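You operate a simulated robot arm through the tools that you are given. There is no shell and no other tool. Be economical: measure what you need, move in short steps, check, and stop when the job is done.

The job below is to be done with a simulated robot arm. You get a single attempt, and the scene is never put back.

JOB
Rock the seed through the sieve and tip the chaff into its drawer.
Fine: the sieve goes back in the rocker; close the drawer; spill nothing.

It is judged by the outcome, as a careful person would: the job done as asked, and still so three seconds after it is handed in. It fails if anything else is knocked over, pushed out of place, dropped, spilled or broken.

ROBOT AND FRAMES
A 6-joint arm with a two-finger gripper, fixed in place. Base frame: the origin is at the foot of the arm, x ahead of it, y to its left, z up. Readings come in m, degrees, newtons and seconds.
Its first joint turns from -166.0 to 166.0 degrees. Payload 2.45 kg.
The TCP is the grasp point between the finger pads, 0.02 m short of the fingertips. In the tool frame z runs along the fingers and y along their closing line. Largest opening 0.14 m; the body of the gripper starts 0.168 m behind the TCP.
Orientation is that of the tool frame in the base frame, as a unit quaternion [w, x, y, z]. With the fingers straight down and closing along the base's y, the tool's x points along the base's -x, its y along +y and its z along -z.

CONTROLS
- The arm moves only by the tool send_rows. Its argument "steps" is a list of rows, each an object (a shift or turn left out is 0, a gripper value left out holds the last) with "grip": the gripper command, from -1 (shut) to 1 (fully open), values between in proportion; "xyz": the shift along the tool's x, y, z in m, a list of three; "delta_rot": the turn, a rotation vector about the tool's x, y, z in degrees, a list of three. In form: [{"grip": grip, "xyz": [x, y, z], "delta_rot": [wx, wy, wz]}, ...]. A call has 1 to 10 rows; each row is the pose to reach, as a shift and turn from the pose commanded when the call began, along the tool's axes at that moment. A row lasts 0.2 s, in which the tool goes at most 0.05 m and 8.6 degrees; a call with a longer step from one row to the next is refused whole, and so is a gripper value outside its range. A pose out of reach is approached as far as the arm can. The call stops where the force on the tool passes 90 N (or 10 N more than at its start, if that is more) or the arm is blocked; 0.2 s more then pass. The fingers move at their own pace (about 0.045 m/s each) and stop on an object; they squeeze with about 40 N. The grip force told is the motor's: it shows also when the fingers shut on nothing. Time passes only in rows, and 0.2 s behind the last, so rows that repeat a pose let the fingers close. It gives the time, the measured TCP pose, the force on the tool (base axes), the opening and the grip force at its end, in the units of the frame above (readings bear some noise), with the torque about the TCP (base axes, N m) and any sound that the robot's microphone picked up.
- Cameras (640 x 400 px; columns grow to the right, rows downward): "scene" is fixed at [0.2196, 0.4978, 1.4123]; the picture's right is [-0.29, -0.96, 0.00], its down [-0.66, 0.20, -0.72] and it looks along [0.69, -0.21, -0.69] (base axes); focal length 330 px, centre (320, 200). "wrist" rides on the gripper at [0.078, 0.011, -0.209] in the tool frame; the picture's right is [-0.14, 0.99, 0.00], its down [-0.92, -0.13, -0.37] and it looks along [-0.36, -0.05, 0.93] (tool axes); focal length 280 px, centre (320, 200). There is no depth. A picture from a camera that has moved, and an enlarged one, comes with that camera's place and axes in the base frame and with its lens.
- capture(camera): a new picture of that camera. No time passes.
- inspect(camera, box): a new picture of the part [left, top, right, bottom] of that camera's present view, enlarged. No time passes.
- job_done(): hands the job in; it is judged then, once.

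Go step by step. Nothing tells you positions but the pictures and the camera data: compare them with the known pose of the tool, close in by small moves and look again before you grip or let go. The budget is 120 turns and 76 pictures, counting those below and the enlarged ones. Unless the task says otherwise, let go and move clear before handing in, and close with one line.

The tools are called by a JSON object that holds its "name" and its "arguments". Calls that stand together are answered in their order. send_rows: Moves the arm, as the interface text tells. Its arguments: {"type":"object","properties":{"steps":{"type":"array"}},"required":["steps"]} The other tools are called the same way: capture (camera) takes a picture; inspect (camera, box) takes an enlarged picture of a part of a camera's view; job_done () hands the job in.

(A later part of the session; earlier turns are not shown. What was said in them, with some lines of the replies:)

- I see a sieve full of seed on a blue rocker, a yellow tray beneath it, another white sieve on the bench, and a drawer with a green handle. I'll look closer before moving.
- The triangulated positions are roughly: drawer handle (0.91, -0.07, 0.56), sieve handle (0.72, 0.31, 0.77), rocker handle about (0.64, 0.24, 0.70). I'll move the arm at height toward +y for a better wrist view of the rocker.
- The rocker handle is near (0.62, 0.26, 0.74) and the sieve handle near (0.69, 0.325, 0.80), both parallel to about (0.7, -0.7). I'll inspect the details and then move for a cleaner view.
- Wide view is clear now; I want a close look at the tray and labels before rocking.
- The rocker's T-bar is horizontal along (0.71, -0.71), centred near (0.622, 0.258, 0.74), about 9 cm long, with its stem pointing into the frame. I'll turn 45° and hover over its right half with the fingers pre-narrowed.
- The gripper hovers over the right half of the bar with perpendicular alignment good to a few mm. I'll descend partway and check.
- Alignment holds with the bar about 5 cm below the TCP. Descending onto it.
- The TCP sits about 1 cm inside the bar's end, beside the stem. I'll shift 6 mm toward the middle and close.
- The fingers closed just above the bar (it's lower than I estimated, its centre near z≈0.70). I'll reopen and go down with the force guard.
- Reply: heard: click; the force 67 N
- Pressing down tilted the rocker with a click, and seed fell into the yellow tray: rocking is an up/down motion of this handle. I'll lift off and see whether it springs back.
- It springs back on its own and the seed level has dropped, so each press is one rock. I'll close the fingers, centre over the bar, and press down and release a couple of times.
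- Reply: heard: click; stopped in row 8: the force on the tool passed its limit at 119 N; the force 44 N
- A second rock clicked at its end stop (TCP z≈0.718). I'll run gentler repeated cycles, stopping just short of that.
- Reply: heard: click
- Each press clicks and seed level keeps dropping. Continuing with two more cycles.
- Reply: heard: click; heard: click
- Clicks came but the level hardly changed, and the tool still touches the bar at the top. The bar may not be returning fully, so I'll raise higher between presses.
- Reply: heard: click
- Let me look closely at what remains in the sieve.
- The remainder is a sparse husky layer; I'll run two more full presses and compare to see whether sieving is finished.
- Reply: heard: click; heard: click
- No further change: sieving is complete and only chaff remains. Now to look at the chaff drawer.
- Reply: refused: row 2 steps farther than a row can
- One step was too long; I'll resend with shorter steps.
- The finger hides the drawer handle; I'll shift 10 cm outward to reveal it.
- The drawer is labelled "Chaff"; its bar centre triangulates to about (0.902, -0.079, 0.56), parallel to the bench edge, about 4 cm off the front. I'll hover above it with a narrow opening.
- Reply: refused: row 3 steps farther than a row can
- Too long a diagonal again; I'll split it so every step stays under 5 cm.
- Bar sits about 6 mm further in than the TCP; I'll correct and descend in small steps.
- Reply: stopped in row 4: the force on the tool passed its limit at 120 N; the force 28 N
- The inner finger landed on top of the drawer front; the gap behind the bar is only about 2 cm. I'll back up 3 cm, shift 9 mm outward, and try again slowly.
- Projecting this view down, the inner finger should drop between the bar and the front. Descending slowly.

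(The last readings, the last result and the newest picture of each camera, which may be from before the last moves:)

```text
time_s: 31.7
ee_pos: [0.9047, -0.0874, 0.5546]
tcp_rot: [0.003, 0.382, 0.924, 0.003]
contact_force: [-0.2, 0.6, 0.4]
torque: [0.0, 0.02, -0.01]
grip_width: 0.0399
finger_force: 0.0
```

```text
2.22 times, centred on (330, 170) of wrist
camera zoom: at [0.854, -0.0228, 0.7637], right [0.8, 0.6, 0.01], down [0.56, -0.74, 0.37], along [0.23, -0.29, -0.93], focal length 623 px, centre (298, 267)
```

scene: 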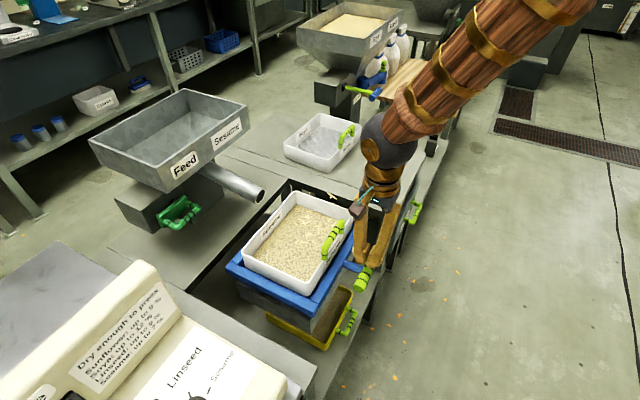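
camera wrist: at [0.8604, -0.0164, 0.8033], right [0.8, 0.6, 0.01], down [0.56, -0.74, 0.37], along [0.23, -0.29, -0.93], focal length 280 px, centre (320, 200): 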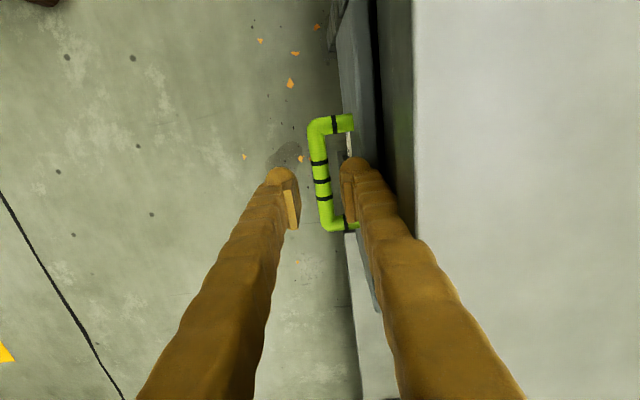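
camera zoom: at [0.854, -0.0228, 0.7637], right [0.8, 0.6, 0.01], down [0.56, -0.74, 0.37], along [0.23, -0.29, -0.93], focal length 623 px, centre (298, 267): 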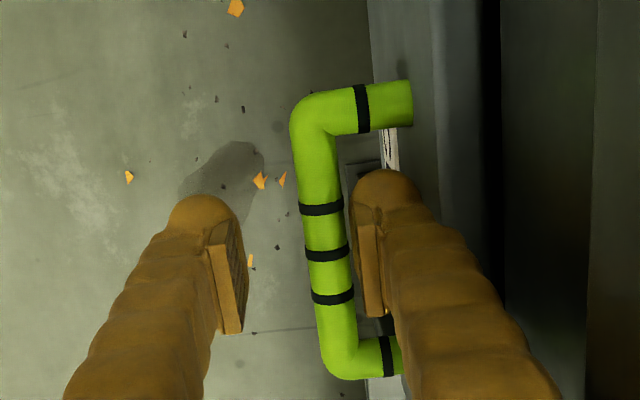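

No contact; the finger is behind the bar. I'll go 1.2 cm lower and close.

{"name": "send_rows", "arguments": {"steps": [{"xyz": [0, 0, 0.008]}, {"xyz": [0, 0, 0.014]}, {"grip": -1, "xyz": [0, 0, 0.014]}, {"grip": -1, "xyz": [0, 0, 0.014]}, {"grip": -1, "xyz": [0, 0, 0.014]}]}}

```text
time_s: 32.9
ee_pos: [0.9052, -0.0872, 0.5409]
tcp_rot: [0.002, 0.383, 0.924, 0.002]
contact_force: [-0.5, -2.2, -1.2]
torque: [0.08, 0.06, 0.03]
grip_width: 0.0114
finger_force: 32.9
```

The bar is held. Pulling the drawer out along -n.

{"name": "send_rows", "arguments": {"steps": [{"xyz": [0, -0.015, 0]}, {"xyz": [0, -0.035, 0]}, {"xyz": [0, -0.055, 0]}, {"xyz": [0, -0.08, 0]}, {"xyz": [0, -0.105, 0]}, {"xyz": [0, -0.13, 0]}]}}

{"name": "capture", "arguments": {"camera": "scene"}}

{"name": "capture", "arguments": {"camera": "wrist"}}

```text
time_s: 34.3
ee_pos: [0.8144, -0.1792, 0.5397]
tcp_rot: [0.003, 0.383, 0.924, 0.002]
contact_force: [-14.7, 13.2, 16.2]
torque: [0.23, 0.31, 0.04]
grip_width: 0.011
finger_force: 38.3
```

```text
31 pictures are left
```

scene: 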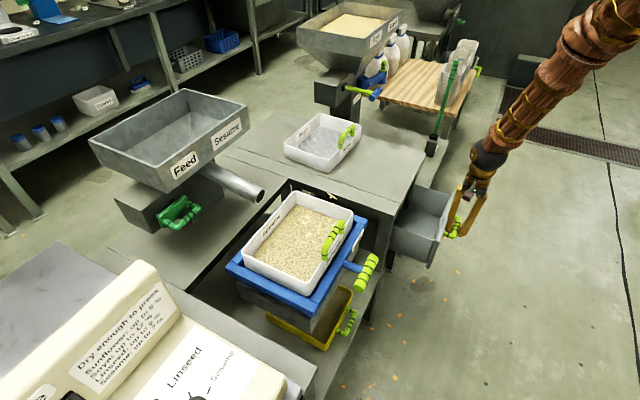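

```text
30 pictures are left
camera wrist: at [0.7621, -0.1157, 0.7489], right [0.8, 0.6, 0.01], down [0.56, -0.74, 0.37], along [0.23, -0.29, -0.93], focal length 280 px, centre (320, 200)
```

wrist: 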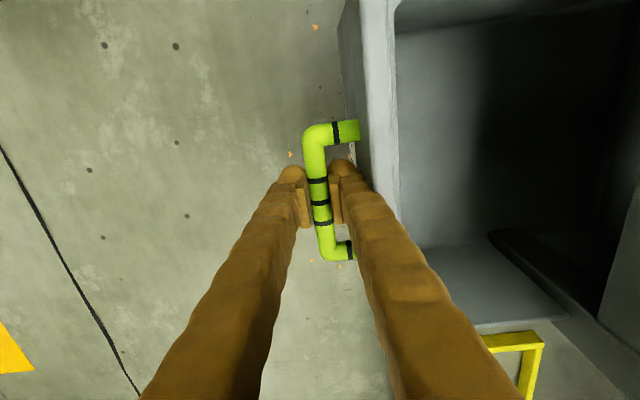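

The drawer slides well. Pulling further.

{"name": "send_rows", "arguments": {"steps": [{"xyz": [0, -0.025, 0]}, {"xyz": [0, -0.05, 0]}, {"xyz": [0, -0.075, 0]}, {"xyz": [0, -0.1, 0]}]}}

{"name": "capture", "arguments": {"camera": "scene"}}

```text
time_s: 35.3
ee_pos: [0.744, -0.2491, 0.5369]
tcp_rot: [0.005, 0.383, 0.924, 0.002]
contact_force: [6.3, -5.4, 30.2]
torque: [0.21, 0.21, 0.02]
grip_width: 0.011
finger_force: 38.9
```

```text
29 pictures are left
```

scene: 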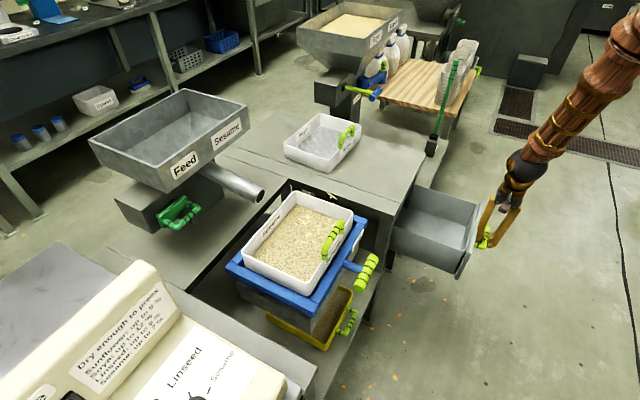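

Open about 23 cm with a good receptacle. I'll release and rise.

{"name": "send_rows", "arguments": {"steps": [{"grip": -0.43, "xyz": [0, 0, 0]}, {"grip": -0.43, "xyz": [0, 0, 0]}, {"xyz": [0, 0, 0]}, {"xyz": [0, 0, -0.02]}, {"xyz": [0, 0, -0.05]}, {"xyz": [0, 0, -0.1]}, {"xyz": [0, 0, -0.15]}, {"xyz": [0, 0, -0.2]}, {"xyz": [0, 0, -0.25]}, {"xyz": [0, 0, -0.3]}]}}

{"name": "capture", "arguments": {"camera": "wrist"}}

{"name": "inspect", "arguments": {"camera": "scene", "box": [220, 160, 540, 300]}}

```text
time_s: 37.5
ee_pos: [0.7389, -0.2511, 0.8378]
tcp_rot: [0.002, 0.382, 0.924, 0.002]
contact_force: [0.3, 0.5, 0.0]
torque: [-0.02, 0.0, 0.02]
grip_width: 0.0402
finger_force: 0.1
```

```text
28 pictures are left
camera wrist: at [0.6881, -0.1884, 1.048], right [0.8, 0.6, 0.01], down [0.56, -0.74, 0.37], along [0.23, -0.29, -0.93], focal length 280 px, centre (320, 200)
```

wrist: 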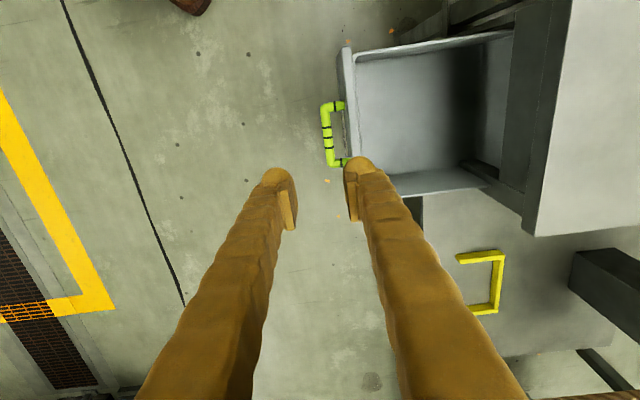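

```text
2.00 times, centred on (380, 230) of scene
camera zoom: at [0.2196, 0.4978, 1.4123], right [-0.29, -0.96, 0.0], down [-0.66, 0.2, -0.72], along [0.69, -0.21, -0.69], focal length 659 px, centre (200, 140)
```

zoom: 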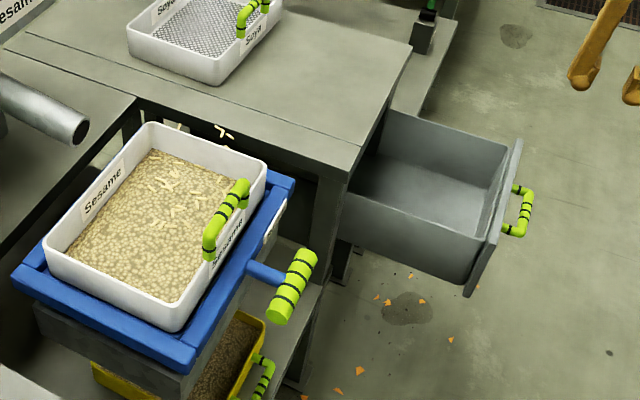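

Drawer interior spans roughly 23 cm × 23 cm with its rim near z≈0.58; the sieve is about 26 × 21 cm, so I'll pour over its short side. Now moving to hover over the sieve's upright handle.

{"name": "send_rows", "arguments": {"steps": [{"grip": -0.14, "xyz": [0.02, 0.018, -0.03]}, {"xyz": [0.05, 0.04, -0.05]}, {"xyz": [0.083, 0.07, -0.05]}, {"xyz": [0.116, 0.1, -0.05]}, {"xyz": [0.149, 0.13, -0.05]}, {"xyz": [0.182, 0.16, -0.05]}, {"xyz": [0.215, 0.19, -0.05]}, {"xyz": [0.248, 0.22, -0.05]}, {"xyz": [0.281, 0.25, -0.05]}, {"xyz": [0.314, 0.28, -0.05]}]}}

{"name": "send_rows", "arguments": {"steps": [{"xyz": [0.033, 0.03, 0]}, {"xyz": [0.066, 0.06, 0]}, {"xyz": [0.1, 0.09, 0]}, {"xyz": [0.121, 0.103, 0]}]}}

{"name": "capture", "arguments": {"camera": "wrist"}}

{"name": "inspect", "arguments": {"camera": "scene", "box": [260, 150, 400, 270]}}

```text
time_s: 39.7
ee_pos: [0.7213, 0.1703, 0.8912]
tcp_rot: [0.002, 0.383, 0.924, 0.002]
contact_force: [1.4, -0.6, -0.6]
torque: [0.0, -0.02, -0.02]
grip_width: 0.0601
finger_force: 0.1
```

```text
time_s: 40.7
ee_pos: [0.7041, 0.3292, 0.8889]
tcp_rot: [0.003, 0.383, 0.924, 0.002]
contact_force: [-0.2, 0.6, -0.3]
torque: [0.0, 0.0, 0.01]
grip_width: 0.0604
finger_force: 0.0
```

```text
26 pictures are left
camera wrist: at [0.6531, 0.3931, 1.0986], right [0.8, 0.6, 0.01], down [0.56, -0.74, 0.37], along [0.23, -0.29, -0.93], focal length 280 px, centre (320, 200)
```

wrist: 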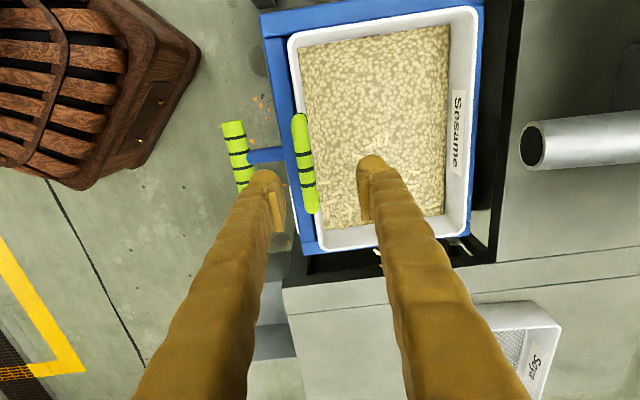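

```text
3.33 times, centred on (330, 210) of scene
camera zoom: at [0.2196, 0.4978, 1.4123], right [-0.29, -0.96, 0.0], down [-0.66, 0.2, -0.72], along [0.69, -0.21, -0.69], focal length 1099 px, centre (287, 167)
```

zoom: 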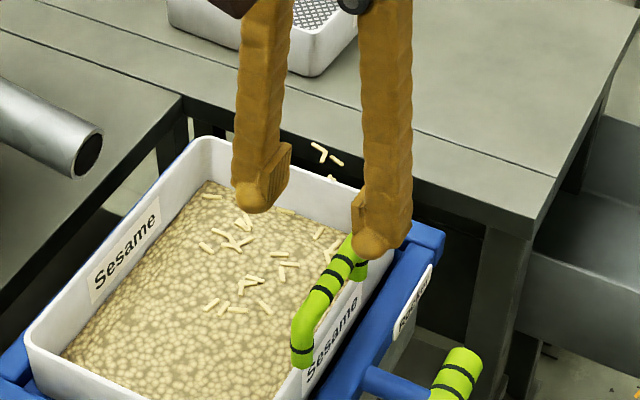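

The handle's bar centre computes to n≈0.715 (about 15 mm outward of the TCP), z≈0.78–0.80. Correcting and descending partway.

{"name": "send_rows", "arguments": {"steps": [{"xyz": [0, -0.015, 0.02]}, {"xyz": [0, -0.015, 0.05]}, {"xyz": [0, -0.015, 0.08]}]}}

{"name": "capture", "arguments": {"camera": "wrist"}}

{"name": "inspect", "arguments": {"camera": "scene", "box": [280, 180, 400, 280]}}

```text
time_s: 41.5
ee_pos: [0.6929, 0.3168, 0.808]
tcp_rot: [0.002, 0.383, 0.924, 0.003]
contact_force: [-0.6, -0.2, 1.1]
torque: [-0.05, 0.01, 0.0]
grip_width: 0.0601
finger_force: 0.0
```

```text
24 pictures are left
camera wrist: at [0.6419, 0.3797, 1.0177], right [0.8, 0.6, 0.01], down [0.56, -0.74, 0.37], along [0.23, -0.29, -0.93], focal length 280 px, centre (320, 200)
```

wrist: 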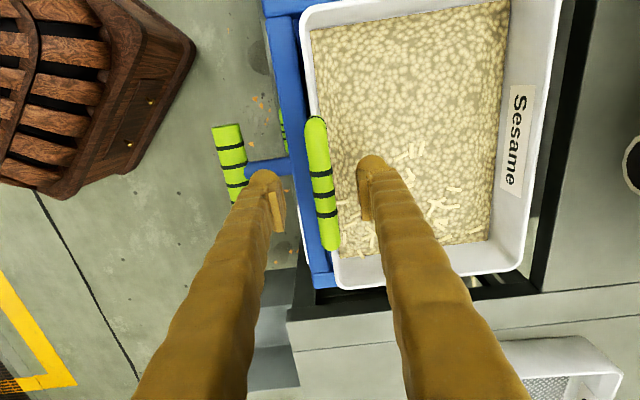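

```text
4.00 times, centred on (340, 230) of scene
camera zoom: at [0.2196, 0.4978, 1.4123], right [-0.29, -0.96, 0.0], down [-0.66, 0.2, -0.72], along [0.69, -0.21, -0.69], focal length 1319 px, centre (240, 80)
```

zoom: 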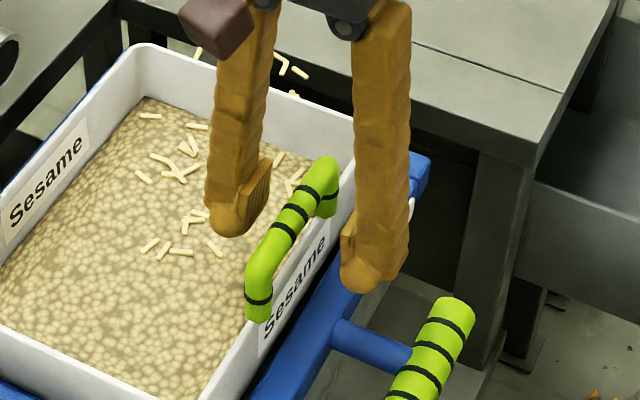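

Well centred on the bar. Lowering to grip height and closing.

{"name": "send_rows", "arguments": {"steps": [{"xyz": [0.004, 0, 0.015]}, {"xyz": [0.004, 0, 0.034]}, {"grip": -1, "xyz": [0.004, 0, 0.034]}, {"grip": -1, "xyz": [0.004, 0, 0.034]}, {"grip": -1, "xyz": [0.004, 0, 0.034]}]}}

{"name": "capture", "arguments": {"camera": "wrist"}}

```text
time_s: 42.7
ee_pos: [0.6928, 0.3207, 0.7759]
tcp_rot: [0.003, 0.383, 0.924, 0.002]
contact_force: [0.6, 0.5, 0.0]
torque: [0.0, -0.05, -0.01]
grip_width: 0.0061
finger_force: 12.3
```

```text
22 pictures are left
camera wrist: at [0.6414, 0.3834, 0.9852], right [0.8, 0.6, 0.01], down [0.56, -0.74, 0.37], along [0.23, -0.29, -0.93], focal length 280 px, centre (320, 200)
```

wrist: 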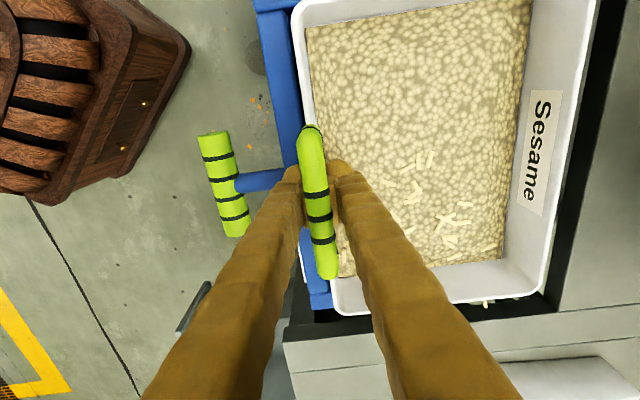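

Let the grip settle before lifting.

{"name": "send_rows", "arguments": {"steps": [{"grip": -1}, {"grip": -1}]}}

{"name": "inspect", "arguments": {"camera": "scene", "box": [280, 180, 400, 280]}}

```text
time_s: 43.3
ee_pos: [0.6934, 0.3205, 0.7759]
tcp_rot: [0.003, 0.382, 0.924, 0.003]
contact_force: [0.1, 0.2, -0.2]
torque: [-0.04, -0.01, 0.0]
grip_width: 0.0059
finger_force: 33.0
```

```text
4.00 times, centred on (340, 230) of scene
camera zoom: at [0.2196, 0.4978, 1.4123], right [-0.29, -0.96, 0.0], down [-0.66, 0.2, -0.72], along [0.69, -0.21, -0.69], focal length 1319 px, centre (240, 80)
```

zoom: 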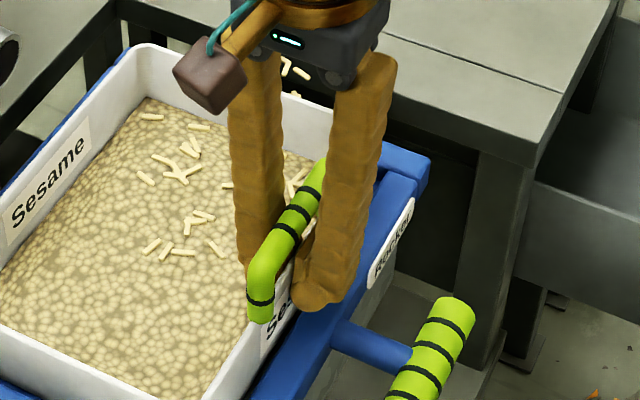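

It grips something 6 mm thick, likely the wall itself right under the bar, which should resist swinging. Test lift of 1.5 cm.

{"name": "send_rows", "arguments": {"steps": [{"grip": -1, "xyz": [0, 0, -0.005]}, {"xyz": [0, 0, -0.01]}, {"xyz": [0, 0, -0.015]}, {"xyz": [0, 0, -0.015]}]}}

{"name": "inspect", "arguments": {"camera": "scene", "box": [210, 150, 410, 320]}}

```text
time_s: 44.3
ee_pos: [0.6915, 0.3216, 0.7908]
tcp_rot: [0.003, 0.383, 0.924, 0.002]
contact_force: [0.1, 0.4, -2.4]
torque: [-0.01, 0.09, -0.04]
grip_width: 0.006
finger_force: 32.8
```

```text
2.35 times, centred on (310, 235) of scene
camera zoom: at [0.2196, 0.4978, 1.4123], right [-0.29, -0.96, 0.0], down [-0.66, 0.2, -0.72], along [0.69, -0.21, -0.69], focal length 776 px, centre (344, 118)
```

zoom: 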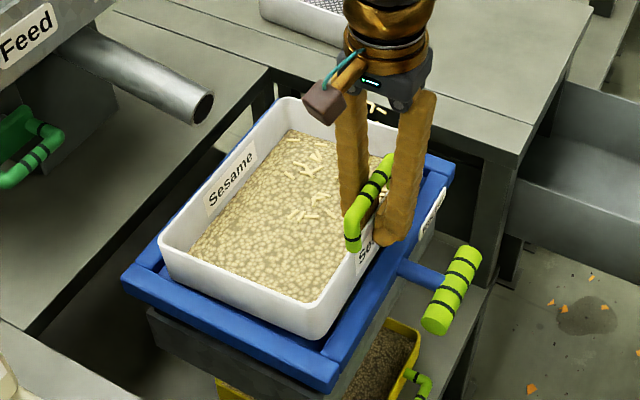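

The sieve is light (2.4 N) and stays level. Lifting further before carrying.

{"name": "send_rows", "arguments": {"steps": [{"xyz": [0, 0, -0.025]}, {"xyz": [0, 0, -0.05]}, {"xyz": [0, 0, -0.08]}, {"xyz": [0, 0, -0.11]}, {"xyz": [0, 0, -0.11]}]}}

{"name": "capture", "arguments": {"camera": "scene"}}

{"name": "capture", "arguments": {"camera": "wrist"}}

```text
time_s: 45.5
ee_pos: [0.6909, 0.3226, 0.8993]
tcp_rot: [0.002, 0.382, 0.924, 0.001]
contact_force: [-16.1, -17.1, -2.1]
torque: [-0.85, 0.85, 0.04]
grip_width: 0.006
finger_force: 33.4
```

```text
19 pictures are left
```

scene: 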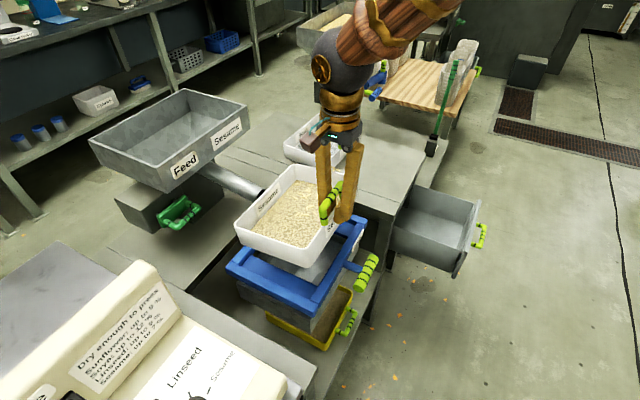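

```text
18 pictures are left
camera wrist: at [0.6403, 0.3855, 1.1093], right [0.8, 0.6, 0.01], down [0.56, -0.74, 0.37], along [0.23, -0.29, -0.93], focal length 280 px, centre (320, 200)
```

wrist: 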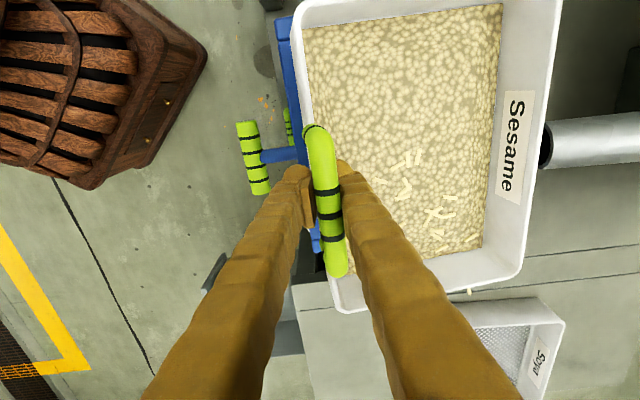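

The far wall is touching the feed spout (23 N push). Backing away along -n immediately.

{"name": "send_rows", "arguments": {"steps": [{"xyz": [0, -0.015, 0]}, {"xyz": [0, -0.04, 0]}, {"xyz": [0, -0.06, 0]}, {"xyz": [0, -0.06, 0]}]}}

{"name": "inspect", "arguments": {"camera": "scene", "box": [210, 130, 410, 300]}}

```text
time_s: 46.5
ee_pos: [0.6473, 0.2791, 0.9016]
tcp_rot: [0.003, 0.383, 0.924, 0.003]
contact_force: [0.3, 0.8, -2.8]
torque: [-0.16, 0.14, 0.02]
grip_width: 0.0061
finger_force: 33.4
```

```text
2.35 times, centred on (310, 215) of scene
camera zoom: at [0.2196, 0.4978, 1.4123], right [-0.29, -0.96, 0.0], down [-0.66, 0.2, -0.72], along [0.69, -0.21, -0.69], focal length 776 px, centre (344, 165)
```

zoom: 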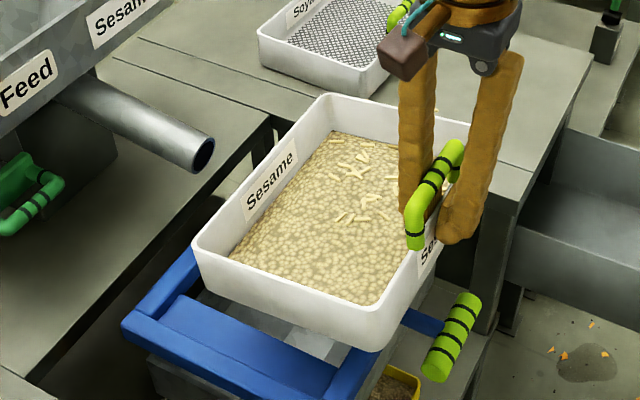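

Free again, level, nothing spilled. Now carrying it at this height toward the drawer in smooth steps.

{"name": "send_rows", "arguments": {"steps": [{"xyz": [-0.01, -0.01, 0]}, {"xyz": [-0.03, -0.025, 0]}, {"xyz": [-0.06, -0.043, 0]}, {"xyz": [-0.092, -0.06, 0]}, {"xyz": [-0.125, -0.075, 0]}, {"xyz": [-0.158, -0.09, 0]}, {"xyz": [-0.191, -0.105, 0]}, {"xyz": [-0.224, -0.12, 0]}, {"xyz": [-0.25, -0.13, 0]}, {"xyz": [-0.26, -0.135, 0]}]}}

{"name": "send_rows", "arguments": {"steps": [{"xyz": [-0.015, -0.008, 0]}, {"xyz": [-0.04, -0.02, 0]}, {"xyz": [-0.075, -0.035, 0]}, {"xyz": [-0.11, -0.05, 0]}, {"xyz": [-0.145, -0.065, 0]}, {"xyz": [-0.18, -0.08, 0]}, {"xyz": [-0.215, -0.095, 0]}, {"xyz": [-0.242, -0.104, 0]}, {"xyz": [-0.26, -0.108, 0]}, {"xyz": [-0.26, -0.108, 0]}]}}

{"name": "capture", "arguments": {"camera": "scene"}}

{"name": "capture", "arguments": {"camera": "wrist"}}

```text
time_s: 48.7
ee_pos: [0.7358, 0.0012, 0.8996]
tcp_rot: [0.003, 0.383, 0.924, 0.003]
contact_force: [-0.2, -0.7, -1.3]
torque: [-0.16, 0.12, -0.03]
grip_width: 0.0061
finger_force: 32.9
```

```text
time_s: 50.9
ee_pos: [0.8476, -0.261, 0.9005]
tcp_rot: [0.004, 0.383, 0.924, 0.003]
contact_force: [0.1, -0.6, -2.3]
torque: [-0.15, 0.15, -0.02]
grip_width: 0.0059
finger_force: 33.1
```

```text
16 pictures are left
```

scene: 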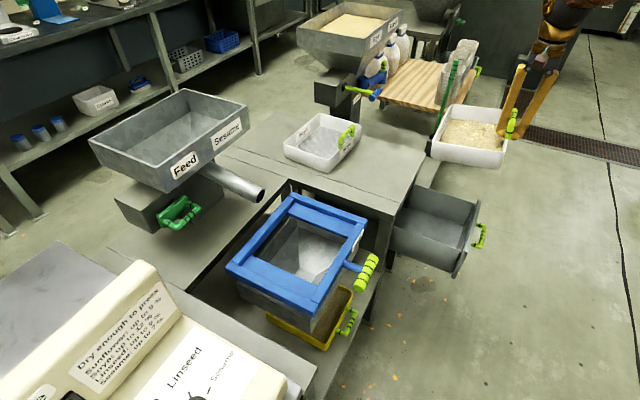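

```text
15 pictures are left
camera wrist: at [0.7957, -0.1966, 1.1099], right [0.8, 0.6, 0.01], down [0.56, -0.74, 0.37], along [0.23, -0.29, -0.93], focal length 280 px, centre (320, 200)
```

wrist: 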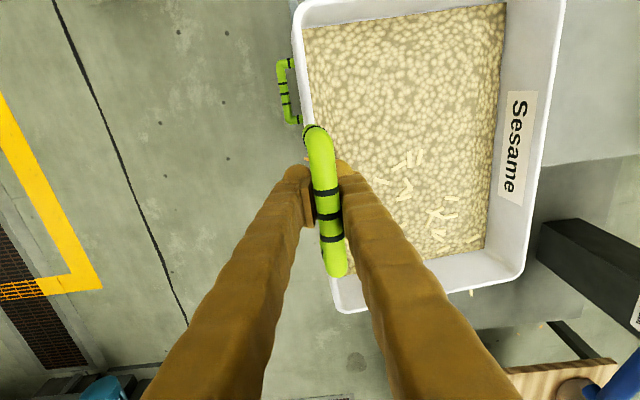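

The sieve is level over the drawer. I'll lower it 9 cm and begin tilting so its near short side dips over the drawer's middle.

{"name": "send_rows", "arguments": {"steps": [{"xyz": [0, 0, 0.03]}, {"xyz": [0, 0, 0.06]}, {"xyz": [0, 0, 0.085]}, {"xyz": [0, 0, 0.09]}, {"xyz": [0, 0, 0.09], "delta_rot": [0, -6, 0]}, {"xyz": [0, 0, 0.09], "delta_rot": [0, -12, 0]}, {"xyz": [0, 0, 0.09], "delta_rot": [0, -18, 0]}]}}

{"name": "inspect", "arguments": {"camera": "scene", "box": [360, 80, 560, 290]}}

```text
time_s: 52.5
ee_pos: [0.8434, -0.2593, 0.8115]
tcp_rot: [0.148, 0.379, 0.912, -0.058]
contact_force: [-0.4, -0.5, -2.6]
torque: [-0.14, 0.14, 0.0]
grip_width: 0.006
finger_force: 32.7
```

```text
1.90 times, centred on (460, 185) of scene
camera zoom: at [0.2196, 0.4978, 1.4123], right [-0.29, -0.96, 0.0], down [-0.66, 0.2, -0.72], along [0.69, -0.21, -0.69], focal length 628 px, centre (53, 229)
```

zoom: 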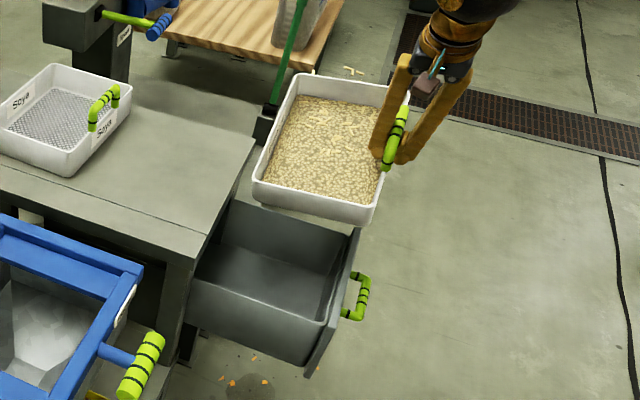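

Tilt direction is right. The near wall is close to the drawer's front panel, so I'll nudge 8 mm inward and continue tilting slowly.

{"name": "send_rows", "arguments": {"steps": [{"xyz": [0, 0.008, 0]}, {"xyz": [0, 0.008, 0], "delta_rot": [0, -5, 0]}, {"xyz": [0, 0.008, 0], "delta_rot": [0, -10, 0]}, {"xyz": [0, 0.008, 0], "delta_rot": [0, -15, 0]}, {"xyz": [0, 0.008, 0], "delta_rot": [0, -20, 0]}, {"xyz": [0, 0.008, 0], "delta_rot": [0, -25, 0]}]}}

{"name": "inspect", "arguments": {"camera": "scene", "box": [360, 80, 560, 290]}}

```text
time_s: 53.9
ee_pos: [0.8491, -0.2549, 0.8105]
tcp_rot: [0.341, 0.356, 0.859, -0.138]
contact_force: [-0.5, 0.3, -2.2]
torque: [-0.07, 0.22, -0.03]
grip_width: 0.0063
finger_force: 32.8
```

```text
1.90 times, centred on (460, 185) of scene
camera zoom: at [0.2196, 0.4978, 1.4123], right [-0.29, -0.96, 0.0], down [-0.66, 0.2, -0.72], along [0.69, -0.21, -0.69], focal length 628 px, centre (53, 229)
```

zoom: 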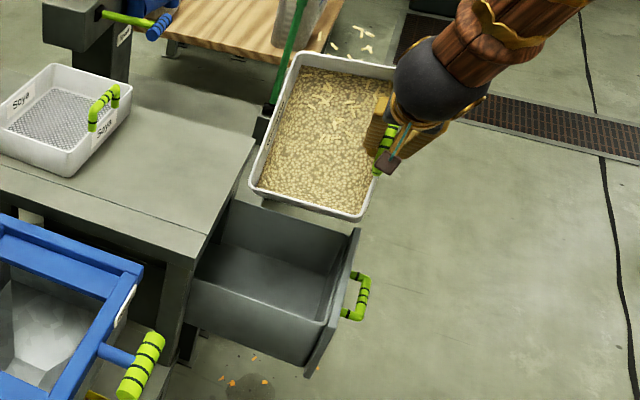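

At 43° nothing has slid yet. Continuing to about 65°.

{"name": "send_rows", "arguments": {"steps": [{"delta_rot": [0, -5, 0]}, {"delta_rot": [0, -10, 0]}, {"delta_rot": [0, -15, 0]}, {"delta_rot": [0, -20, 0]}, {"delta_rot": [0, -20, 0]}, {"delta_rot": [0, -20, 0]}]}}

{"name": "inspect", "arguments": {"camera": "scene", "box": [360, 80, 560, 290]}}

```text
time_s: 55.3
ee_pos: [0.8497, -0.2549, 0.8123]
tcp_rot: [0.485, 0.327, 0.787, -0.198]
contact_force: [-0.6, 0.6, -2.4]
torque: [-0.1, 0.21, 0.0]
grip_width: 0.0058
finger_force: 33.4
```

```text
1.90 times, centred on (460, 185) of scene
camera zoom: at [0.2196, 0.4978, 1.4123], right [-0.29, -0.96, 0.0], down [-0.66, 0.2, -0.72], along [0.69, -0.21, -0.69], focal length 628 px, centre (53, 229)
```

zoom: 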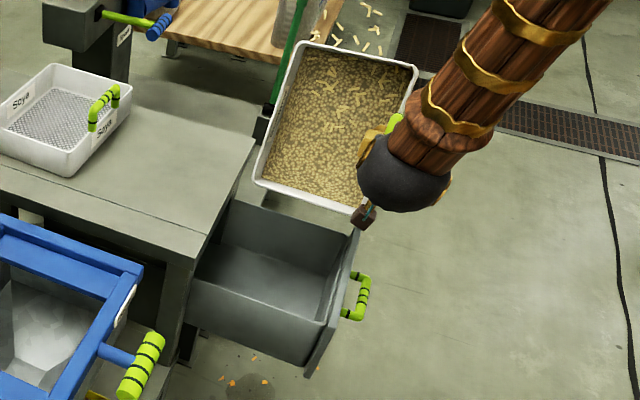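

At 63° it still holds, so I'll shift 5 cm back toward the drawer's middle and keep tilting.

{"name": "send_rows", "arguments": {"steps": [{"xyz": [0.008, 0, -0.015], "delta_rot": [0, -3, 0]}, {"xyz": [0.0227, 0, -0.0446], "delta_rot": [0, -7, 0]}, {"xyz": [0.0227, 0, -0.0446], "delta_rot": [0, -13, 0]}, {"xyz": [0.0227, 0, -0.0446], "delta_rot": [0, -19, 0]}, {"xyz": [0.0227, 0, -0.0446], "delta_rot": [0, -24, 0]}, {"xyz": [0.0227, 0, -0.0446], "delta_rot": [0, -24, 0]}, {"xyz": [0.0227, 0, -0.0446], "delta_rot": [0, -24, 0]}]}}

{"name": "inspect", "arguments": {"camera": "scene", "box": [360, 80, 560, 290]}}

```text
time_s: 56.9
ee_pos: [0.8577, -0.2141, 0.8524]
tcp_rot: [0.62, 0.271, 0.679, -0.285]
contact_force: [0.4, -0.5, -1.2]
torque: [-0.05, 0.19, 0.02]
grip_width: 0.0061
finger_force: 32.9
out of reach, approached as far as the arm can: row 2, 3, 4, 5, 6, 7
```

```text
1.90 times, centred on (460, 185) of scene
camera zoom: at [0.2196, 0.4978, 1.4123], right [-0.29, -0.96, 0.0], down [-0.66, 0.2, -0.72], along [0.69, -0.21, -0.69], focal length 628 px, centre (53, 229)
```

zoom: 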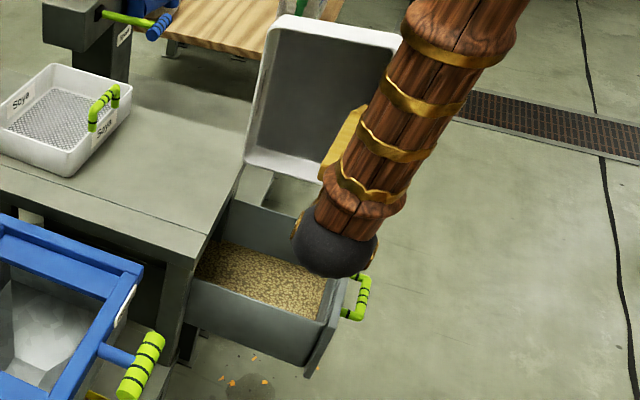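

The chaff all dropped into the drawer and the sieve looks empty. The arm hit a reach limit and drifted toward the bench, so I'll raise first and move outward, then untilt gradually.

{"name": "send_rows", "arguments": {"steps": [{"xyz": [-0.02, 0, 0], "delta_rot": [0, 4, 0]}, {"xyz": [-0.05, 0, 0.01], "delta_rot": [0, 10, 0]}, {"xyz": [-0.07, 0, 0.03], "delta_rot": [0, 16, 0]}, {"xyz": [-0.08, 0, 0.05], "delta_rot": [0, 22, 0]}, {"xyz": [-0.08, 0, 0.05], "delta_rot": [0, 24, 0]}]}}

{"name": "inspect", "arguments": {"camera": "scene", "box": [360, 80, 560, 290]}}

```text
time_s: 58.1
ee_pos: [0.9005, -0.2524, 0.9276]
tcp_rot: [0.465, 0.323, 0.794, -0.221]
contact_force: [0.3, 0.0, -2.5]
torque: [-0.07, 0.13, 0.01]
grip_width: 0.0061
finger_force: 33.0
```

```text
1.90 times, centred on (460, 185) of scene
camera zoom: at [0.2196, 0.4978, 1.4123], right [-0.29, -0.96, 0.0], down [-0.66, 0.2, -0.72], along [0.69, -0.21, -0.69], focal length 628 px, centre (53, 229)
```

zoom: 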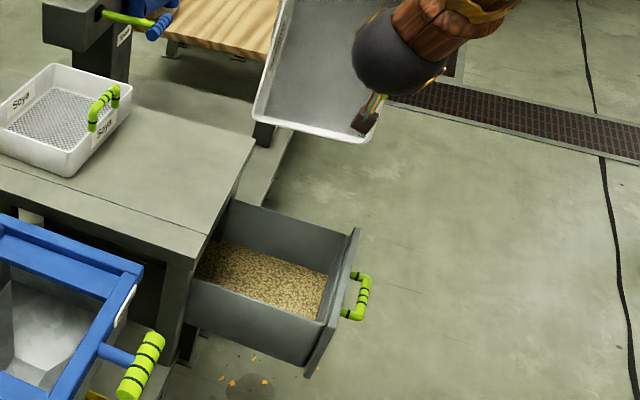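

The sieve is empty and the drawer holds all the chaff. Untilting to level while moving back toward the rocker.

{"name": "send_rows", "arguments": {"steps": [{"xyz": [0.013, -0.001, -0.03], "delta_rot": [-0.4, 7.7, 0.1]}, {"xyz": [0.027, -0.002, -0.061], "delta_rot": [-0.8, 15.5, 0.2]}, {"xyz": [0.04, -0.003, -0.091], "delta_rot": [-1.2, 23.2, 0.3]}, {"xyz": [0.053, -0.004, -0.121], "delta_rot": [-1.6, 31, 0.35]}, {"xyz": [0.067, -0.005, -0.152], "delta_rot": [-1.9, 38.7, 0.4]}, {"xyz": [0.08, -0.006, -0.182], "delta_rot": [-2.3, 46.4, 0.5]}, {"xyz": [0.094, -0.007, -0.213], "delta_rot": [-2.7, 54.2, 0.6]}, {"xyz": [0.107, -0.008, -0.243], "delta_rot": [-3.1, 61.9, 0.7]}]}}

{"name": "capture", "arguments": {"camera": "wrist"}}

```text
time_s: 59.9
ee_pos: [0.7138, -0.0666, 0.9457]
tcp_rot: [-0.001, 0.385, 0.923, 0.001]
contact_force: [0.1, 0.4, -2.2]
torque: [-0.13, 0.12, 0.0]
grip_width: 0.0061
finger_force: 33.1
```

```text
9 pictures are left
camera wrist: at [0.6646, -0.002, 1.1554], right [0.8, 0.6, 0.0], down [0.56, -0.74, 0.37], along [0.22, -0.29, -0.93], focal length 280 px, centre (320, 200)
```

wrist: 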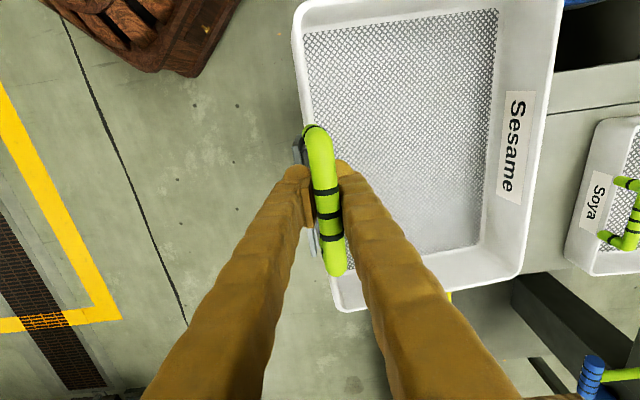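

The sieve is clean and level-ish, mesh clear. Moving to the staging pose just outside the rocker, clear of the spout, then checking its pitch.

{"name": "send_rows", "arguments": {"steps": [{"xyz": [0.032, 0.02, 0]}, {"xyz": [0.068, 0.042, 0]}, {"xyz": [0.104, 0.065, 0]}, {"xyz": [0.14, 0.09, 0.0]}, {"xyz": [0.176, 0.115, 0.01]}, {"xyz": [0.212, 0.14, 0.02]}, {"xyz": [0.248, 0.165, 0.03]}, {"xyz": [0.275, 0.185, 0.04]}, {"xyz": [0.288, 0.197, 0.045]}, {"xyz": [0.288, 0.197, 0.045]}]}}

{"name": "inspect", "arguments": {"camera": "scene", "box": [210, 130, 410, 300]}}

```text
time_s: 62.1
ee_pos: [0.6497, 0.2775, 0.8999]
tcp_rot: [-0.001, 0.385, 0.923, -0.001]
contact_force: [-0.7, 0.6, -2.5]
torque: [-0.13, 0.1, 0.0]
grip_width: 0.0062
finger_force: 33.0
```

```text
2.35 times, centred on (310, 215) of scene
camera zoom: at [0.2196, 0.4978, 1.4123], right [-0.29, -0.96, 0.0], down [-0.66, 0.2, -0.72], along [0.69, -0.21, -0.69], focal length 776 px, centre (344, 165)
```

zoom: 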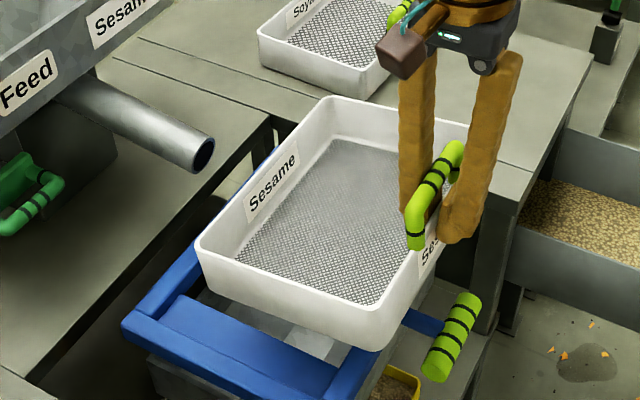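

The sieve has pitched about 6° far-side-down in the grip since the spout touch. I'll counter-rotate by that and come in diagonally below the spout to just above the nest.

{"name": "send_rows", "arguments": {"steps": [{"delta_rot": [-3.5, 0, 0]}, {"delta_rot": [-6.5, 0, 0]}, {"xyz": [0, 0.012, 0.03], "delta_rot": [-6.5, 0, 0]}, {"xyz": [0, 0.03, 0.055], "delta_rot": [-6.5, 0, 0]}, {"xyz": [0, 0.048, 0.08], "delta_rot": [-6.5, 0, 0]}, {"xyz": [0, 0.0605, 0.098], "delta_rot": [-6.5, 0, 0]}, {"xyz": [0, 0.0605, 0.1], "delta_rot": [-6.5, 0, 0]}]}}

{"name": "inspect", "arguments": {"camera": "scene", "box": [210, 150, 410, 320]}}

```text
time_s: 63.7
ee_pos: [0.6912, 0.3192, 0.8008]
tcp_rot: [0.022, 0.385, 0.921, 0.051]
contact_force: [0.1, -0.6, -1.6]
torque: [-0.1, 0.07, 0.02]
grip_width: 0.0059
finger_force: 33.1
```

```text
2.35 times, centred on (310, 235) of scene
camera zoom: at [0.2196, 0.4978, 1.4123], right [-0.29, -0.96, 0.0], down [-0.66, 0.2, -0.72], along [0.69, -0.21, -0.69], focal length 776 px, centre (344, 118)
```

zoom: 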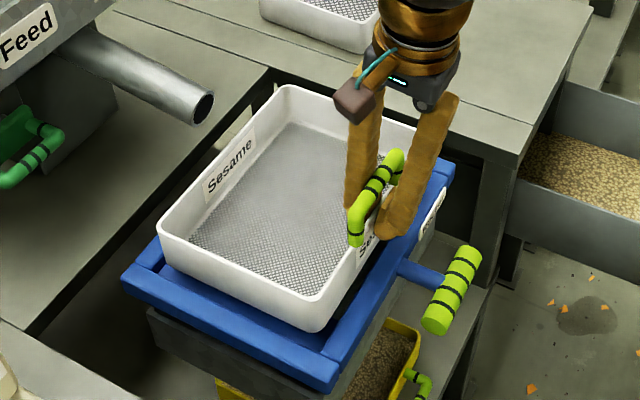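

Close to level above the nest, with the far side perhaps 2° high. I'll trim that and lower gently into the rocker.

{"name": "send_rows", "arguments": {"steps": [{"delta_rot": [2.5, 0, 0]}, {"xyz": [0, 0, 0.008], "delta_rot": [2.5, 0, 0]}, {"xyz": [0, 0, 0.015], "delta_rot": [2.5, 0, 0]}, {"xyz": [0, 0, 0.021], "delta_rot": [2.5, 0, 0]}, {"xyz": [0, 0, 0.025], "delta_rot": [2.5, 0, 0]}, {"xyz": [0, 0, 0.025], "delta_rot": [2.5, 0, 0]}]}}

{"name": "inspect", "arguments": {"camera": "scene", "box": [210, 170, 410, 360]}}

```text
time_s: 65.1
ee_pos: [0.6939, 0.3212, 0.7773]
tcp_rot: [0.013, 0.385, 0.922, 0.032]
contact_force: [3.5, -0.5, 6.1]
torque: [-0.12, -0.04, -0.13]
grip_width: 0.0061
finger_force: 33.1
```

```text
2.11 times, centred on (310, 265) of scene
camera zoom: at [0.2196, 0.4978, 1.4123], right [-0.29, -0.96, 0.0], down [-0.66, 0.2, -0.72], along [0.69, -0.21, -0.69], focal length 694 px, centre (341, 63)
```

zoom: 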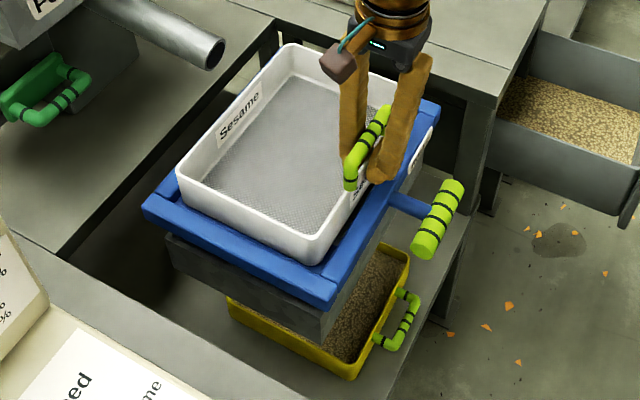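

It sits exactly where it started, with light contact. Releasing and rising.

{"name": "send_rows", "arguments": {"steps": [{"grip": -0.14}, {"grip": -0.14}, {"grip": -0.14}, {"grip": -0.14}, {"xyz": [0, 0, -0.02]}, {"xyz": [0, 0.003, -0.05]}, {"xyz": [0, 0.003, -0.09]}, {"xyz": [0, 0, -0.13]}, {"xyz": [0, 0, -0.13], "delta_rot": [4, 0, 0]}]}}

{"name": "inspect", "arguments": {"camera": "scene", "box": [210, 150, 530, 350]}}

```text
time_s: 67.1
ee_pos: [0.6894, 0.3146, 0.906]
tcp_rot: [-0.001, 0.385, 0.923, 0.0]
contact_force: [-0.1, 0.8, 0.7]
torque: [-0.02, -0.01, 0.01]
grip_width: 0.0602
finger_force: 0.0
```

```text
2.00 times, centred on (370, 250) of scene
camera zoom: at [0.2196, 0.4978, 1.4123], right [-0.29, -0.96, 0.0], down [-0.66, 0.2, -0.72], along [0.69, -0.21, -0.69], focal length 659 px, centre (220, 100)
```

zoom: 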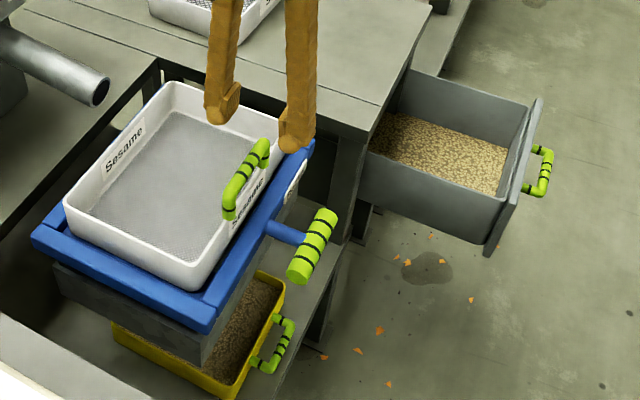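

The sieve is back in the rocker, seed in the tray, chaff in the drawer. Now moving outside the drawer with closed fingers to push it shut by its handle bar.

{"name": "send_rows", "arguments": {"steps": [{"grip": -1, "xyz": [-0.033, -0.03, 0]}, {"xyz": [-0.066, -0.06, 0]}, {"xyz": [-0.099, -0.09, 0]}, {"xyz": [-0.132, -0.12, 0]}, {"xyz": [-0.165, -0.15, 0]}, {"xyz": [-0.198, -0.18, 0]}, {"xyz": [-0.231, -0.21, 0]}, {"xyz": [-0.264, -0.24, 0]}, {"xyz": [-0.297, -0.27, 0]}, {"xyz": [-0.33, -0.3, 0]}]}}

{"name": "send_rows", "arguments": {"steps": [{"xyz": [-0.033, -0.03, 0]}, {"xyz": [-0.066, -0.06, 0]}, {"xyz": [-0.099, -0.09, 0]}, {"xyz": [-0.107, -0.105, 0.04]}, {"xyz": [-0.107, -0.105, 0.085]}, {"xyz": [-0.107, -0.105, 0.13]}, {"xyz": [-0.107, -0.105, 0.175]}, {"xyz": [-0.107, -0.105, 0.22]}]}}

{"name": "capture", "arguments": {"camera": "wrist"}}

```text
time_s: 69.3
ee_pos: [0.7078, -0.1317, 0.9074]
tcp_rot: [0.0, 0.385, 0.923, 0.0]
contact_force: [0.6, -0.5, -0.1]
torque: [0.0, 0.01, -0.01]
grip_width: 0.0
finger_force: 29.3
```

```text
time_s: 71.1
ee_pos: [0.7044, -0.2815, 0.6849]
tcp_rot: [-0.001, 0.385, 0.923, 0.0]
contact_force: [-0.4, -0.5, 0.5]
torque: [0.01, -0.01, -0.02]
grip_width: 0.0
finger_force: 29.5
```

```text
4 pictures are left
camera wrist: at [0.6558, -0.2178, 0.8949], right [0.8, 0.6, 0.0], down [0.56, -0.74, 0.37], along [0.22, -0.3, -0.93], focal length 280 px, centre (320, 200)
```

wrist: 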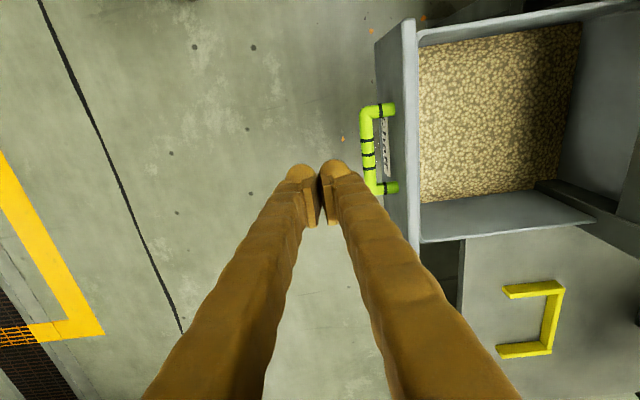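

Clear of the bar by about 5 cm. Descending to bar height and pushing inward.

{"name": "send_rows", "arguments": {"steps": [{"xyz": [0, 0, 0.045]}, {"xyz": [0, 0, 0.09]}, {"xyz": [0, 0, 0.135]}, {"xyz": [0, 0.015, 0.14]}, {"xyz": [0, 0.035, 0.14]}, {"xyz": [0, 0.06, 0.14]}, {"xyz": [0, 0.085, 0.14]}, {"xyz": [0, 0.11, 0.14]}, {"xyz": [0, 0.135, 0.14]}, {"xyz": [0, 0.155, 0.14]}]}}

{"name": "send_rows", "arguments": {"steps": [{"xyz": [0, 0.02, 0]}, {"xyz": [0, 0.045, 0]}, {"xyz": [0, 0.065, 0]}, {"xyz": [0, 0.08, 0]}, {"xyz": [0, 0.092, 0]}, {"xyz": [0, 0.1, 0]}, {"xyz": [0, 0.105, 0]}]}}

{"name": "inspect", "arguments": {"camera": "scene", "box": [340, 140, 480, 260]}}

```text
time_s: 73.3
ee_pos: [0.8182, -0.1698, 0.5462]
tcp_rot: [0.0, 0.385, 0.923, 0.0]
contact_force: [-0.3, 0.7, -0.3]
torque: [0.04, 0.0, -0.03]
grip_width: 0.0
finger_force: 29.7
```

```text
time_s: 74.9
ee_pos: [0.8882, -0.101, 0.5467]
tcp_rot: [-0.003, 0.385, 0.923, -0.002]
contact_force: [-57.1, -50.3, 48.5]
torque: [0.62, -0.36, 0.42]
grip_width: 0.0
finger_force: 29.8
```

```text
3.33 times, centred on (410, 200) of scene
camera zoom: at [0.2196, 0.4978, 1.4123], right [-0.29, -0.96, 0.0], down [-0.66, 0.2, -0.72], along [0.69, -0.21, -0.69], focal length 1099 px, centre (20, 200)
```

zoom: 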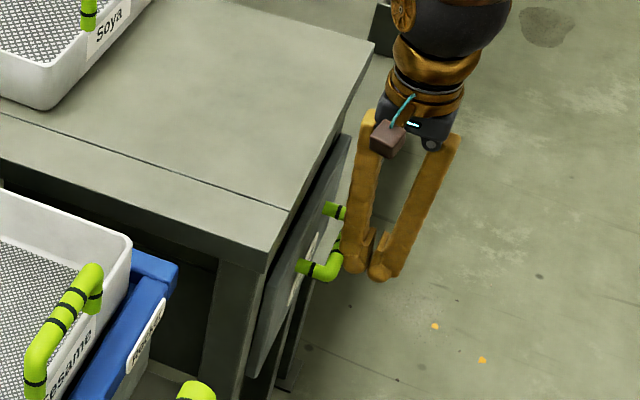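

The drawer is pushed home against its stop. Backing off and rising clear.

{"name": "send_rows", "arguments": {"steps": [{"xyz": [0, -0.02, 0]}, {"xyz": [0, -0.05, 0]}, {"xyz": [0, -0.08, -0.03]}, {"xyz": [0, -0.1, -0.07]}, {"xyz": [0, -0.1, -0.12]}, {"xyz": [0, -0.1, -0.17]}, {"xyz": [0, -0.1, -0.22]}, {"xyz": [0, -0.1, -0.27]}, {"xyz": [0, -0.1, -0.32]}]}}

{"name": "capture", "arguments": {"camera": "scene"}}

{"name": "inspect", "arguments": {"camera": "scene", "box": [340, 140, 480, 260]}}

```text
time_s: 76.9
ee_pos: [0.8188, -0.1659, 0.8675]
tcp_rot: [-0.001, 0.384, 0.923, -0.001]
contact_force: [0.0, -0.1, -2.2]
torque: [0.02, 0.0, -0.01]
grip_width: 0.0
finger_force: 29.8
```

```text
2 pictures are left
```

scene: 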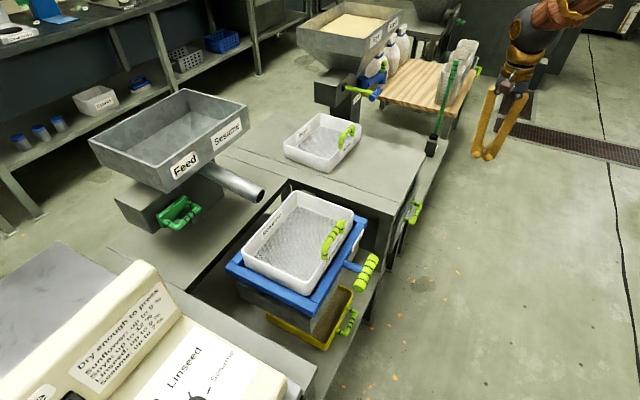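

```text
3.33 times, centred on (410, 200) of scene
camera zoom: at [0.2196, 0.4978, 1.4123], right [-0.29, -0.96, 0.0], down [-0.66, 0.2, -0.72], along [0.69, -0.21, -0.69], focal length 1099 px, centre (20, 200)
```

zoom: 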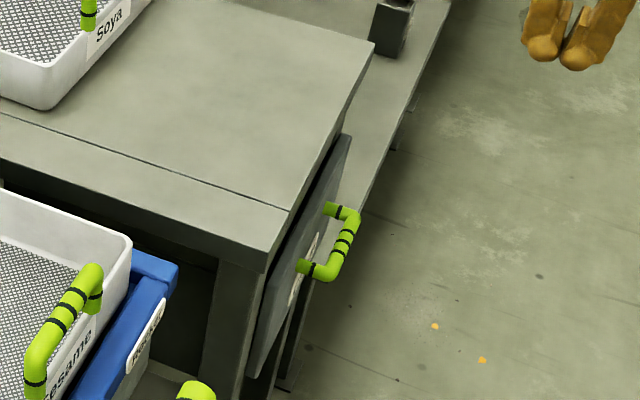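

The drawer handle is back at its starting position, the sieve is seated in the rocker, the seed is in the tray, and the arm is clear. Handing the job in.

{"name": "job_done", "arguments": {}}

```text
The job is handed in.
```

The seed is rocked through into the yellow tray, the chaff is in its closed drawer, and the empty sieve is back in the rocker; I saw no spills, though the sieve did brush the feed spout once while being lifted.
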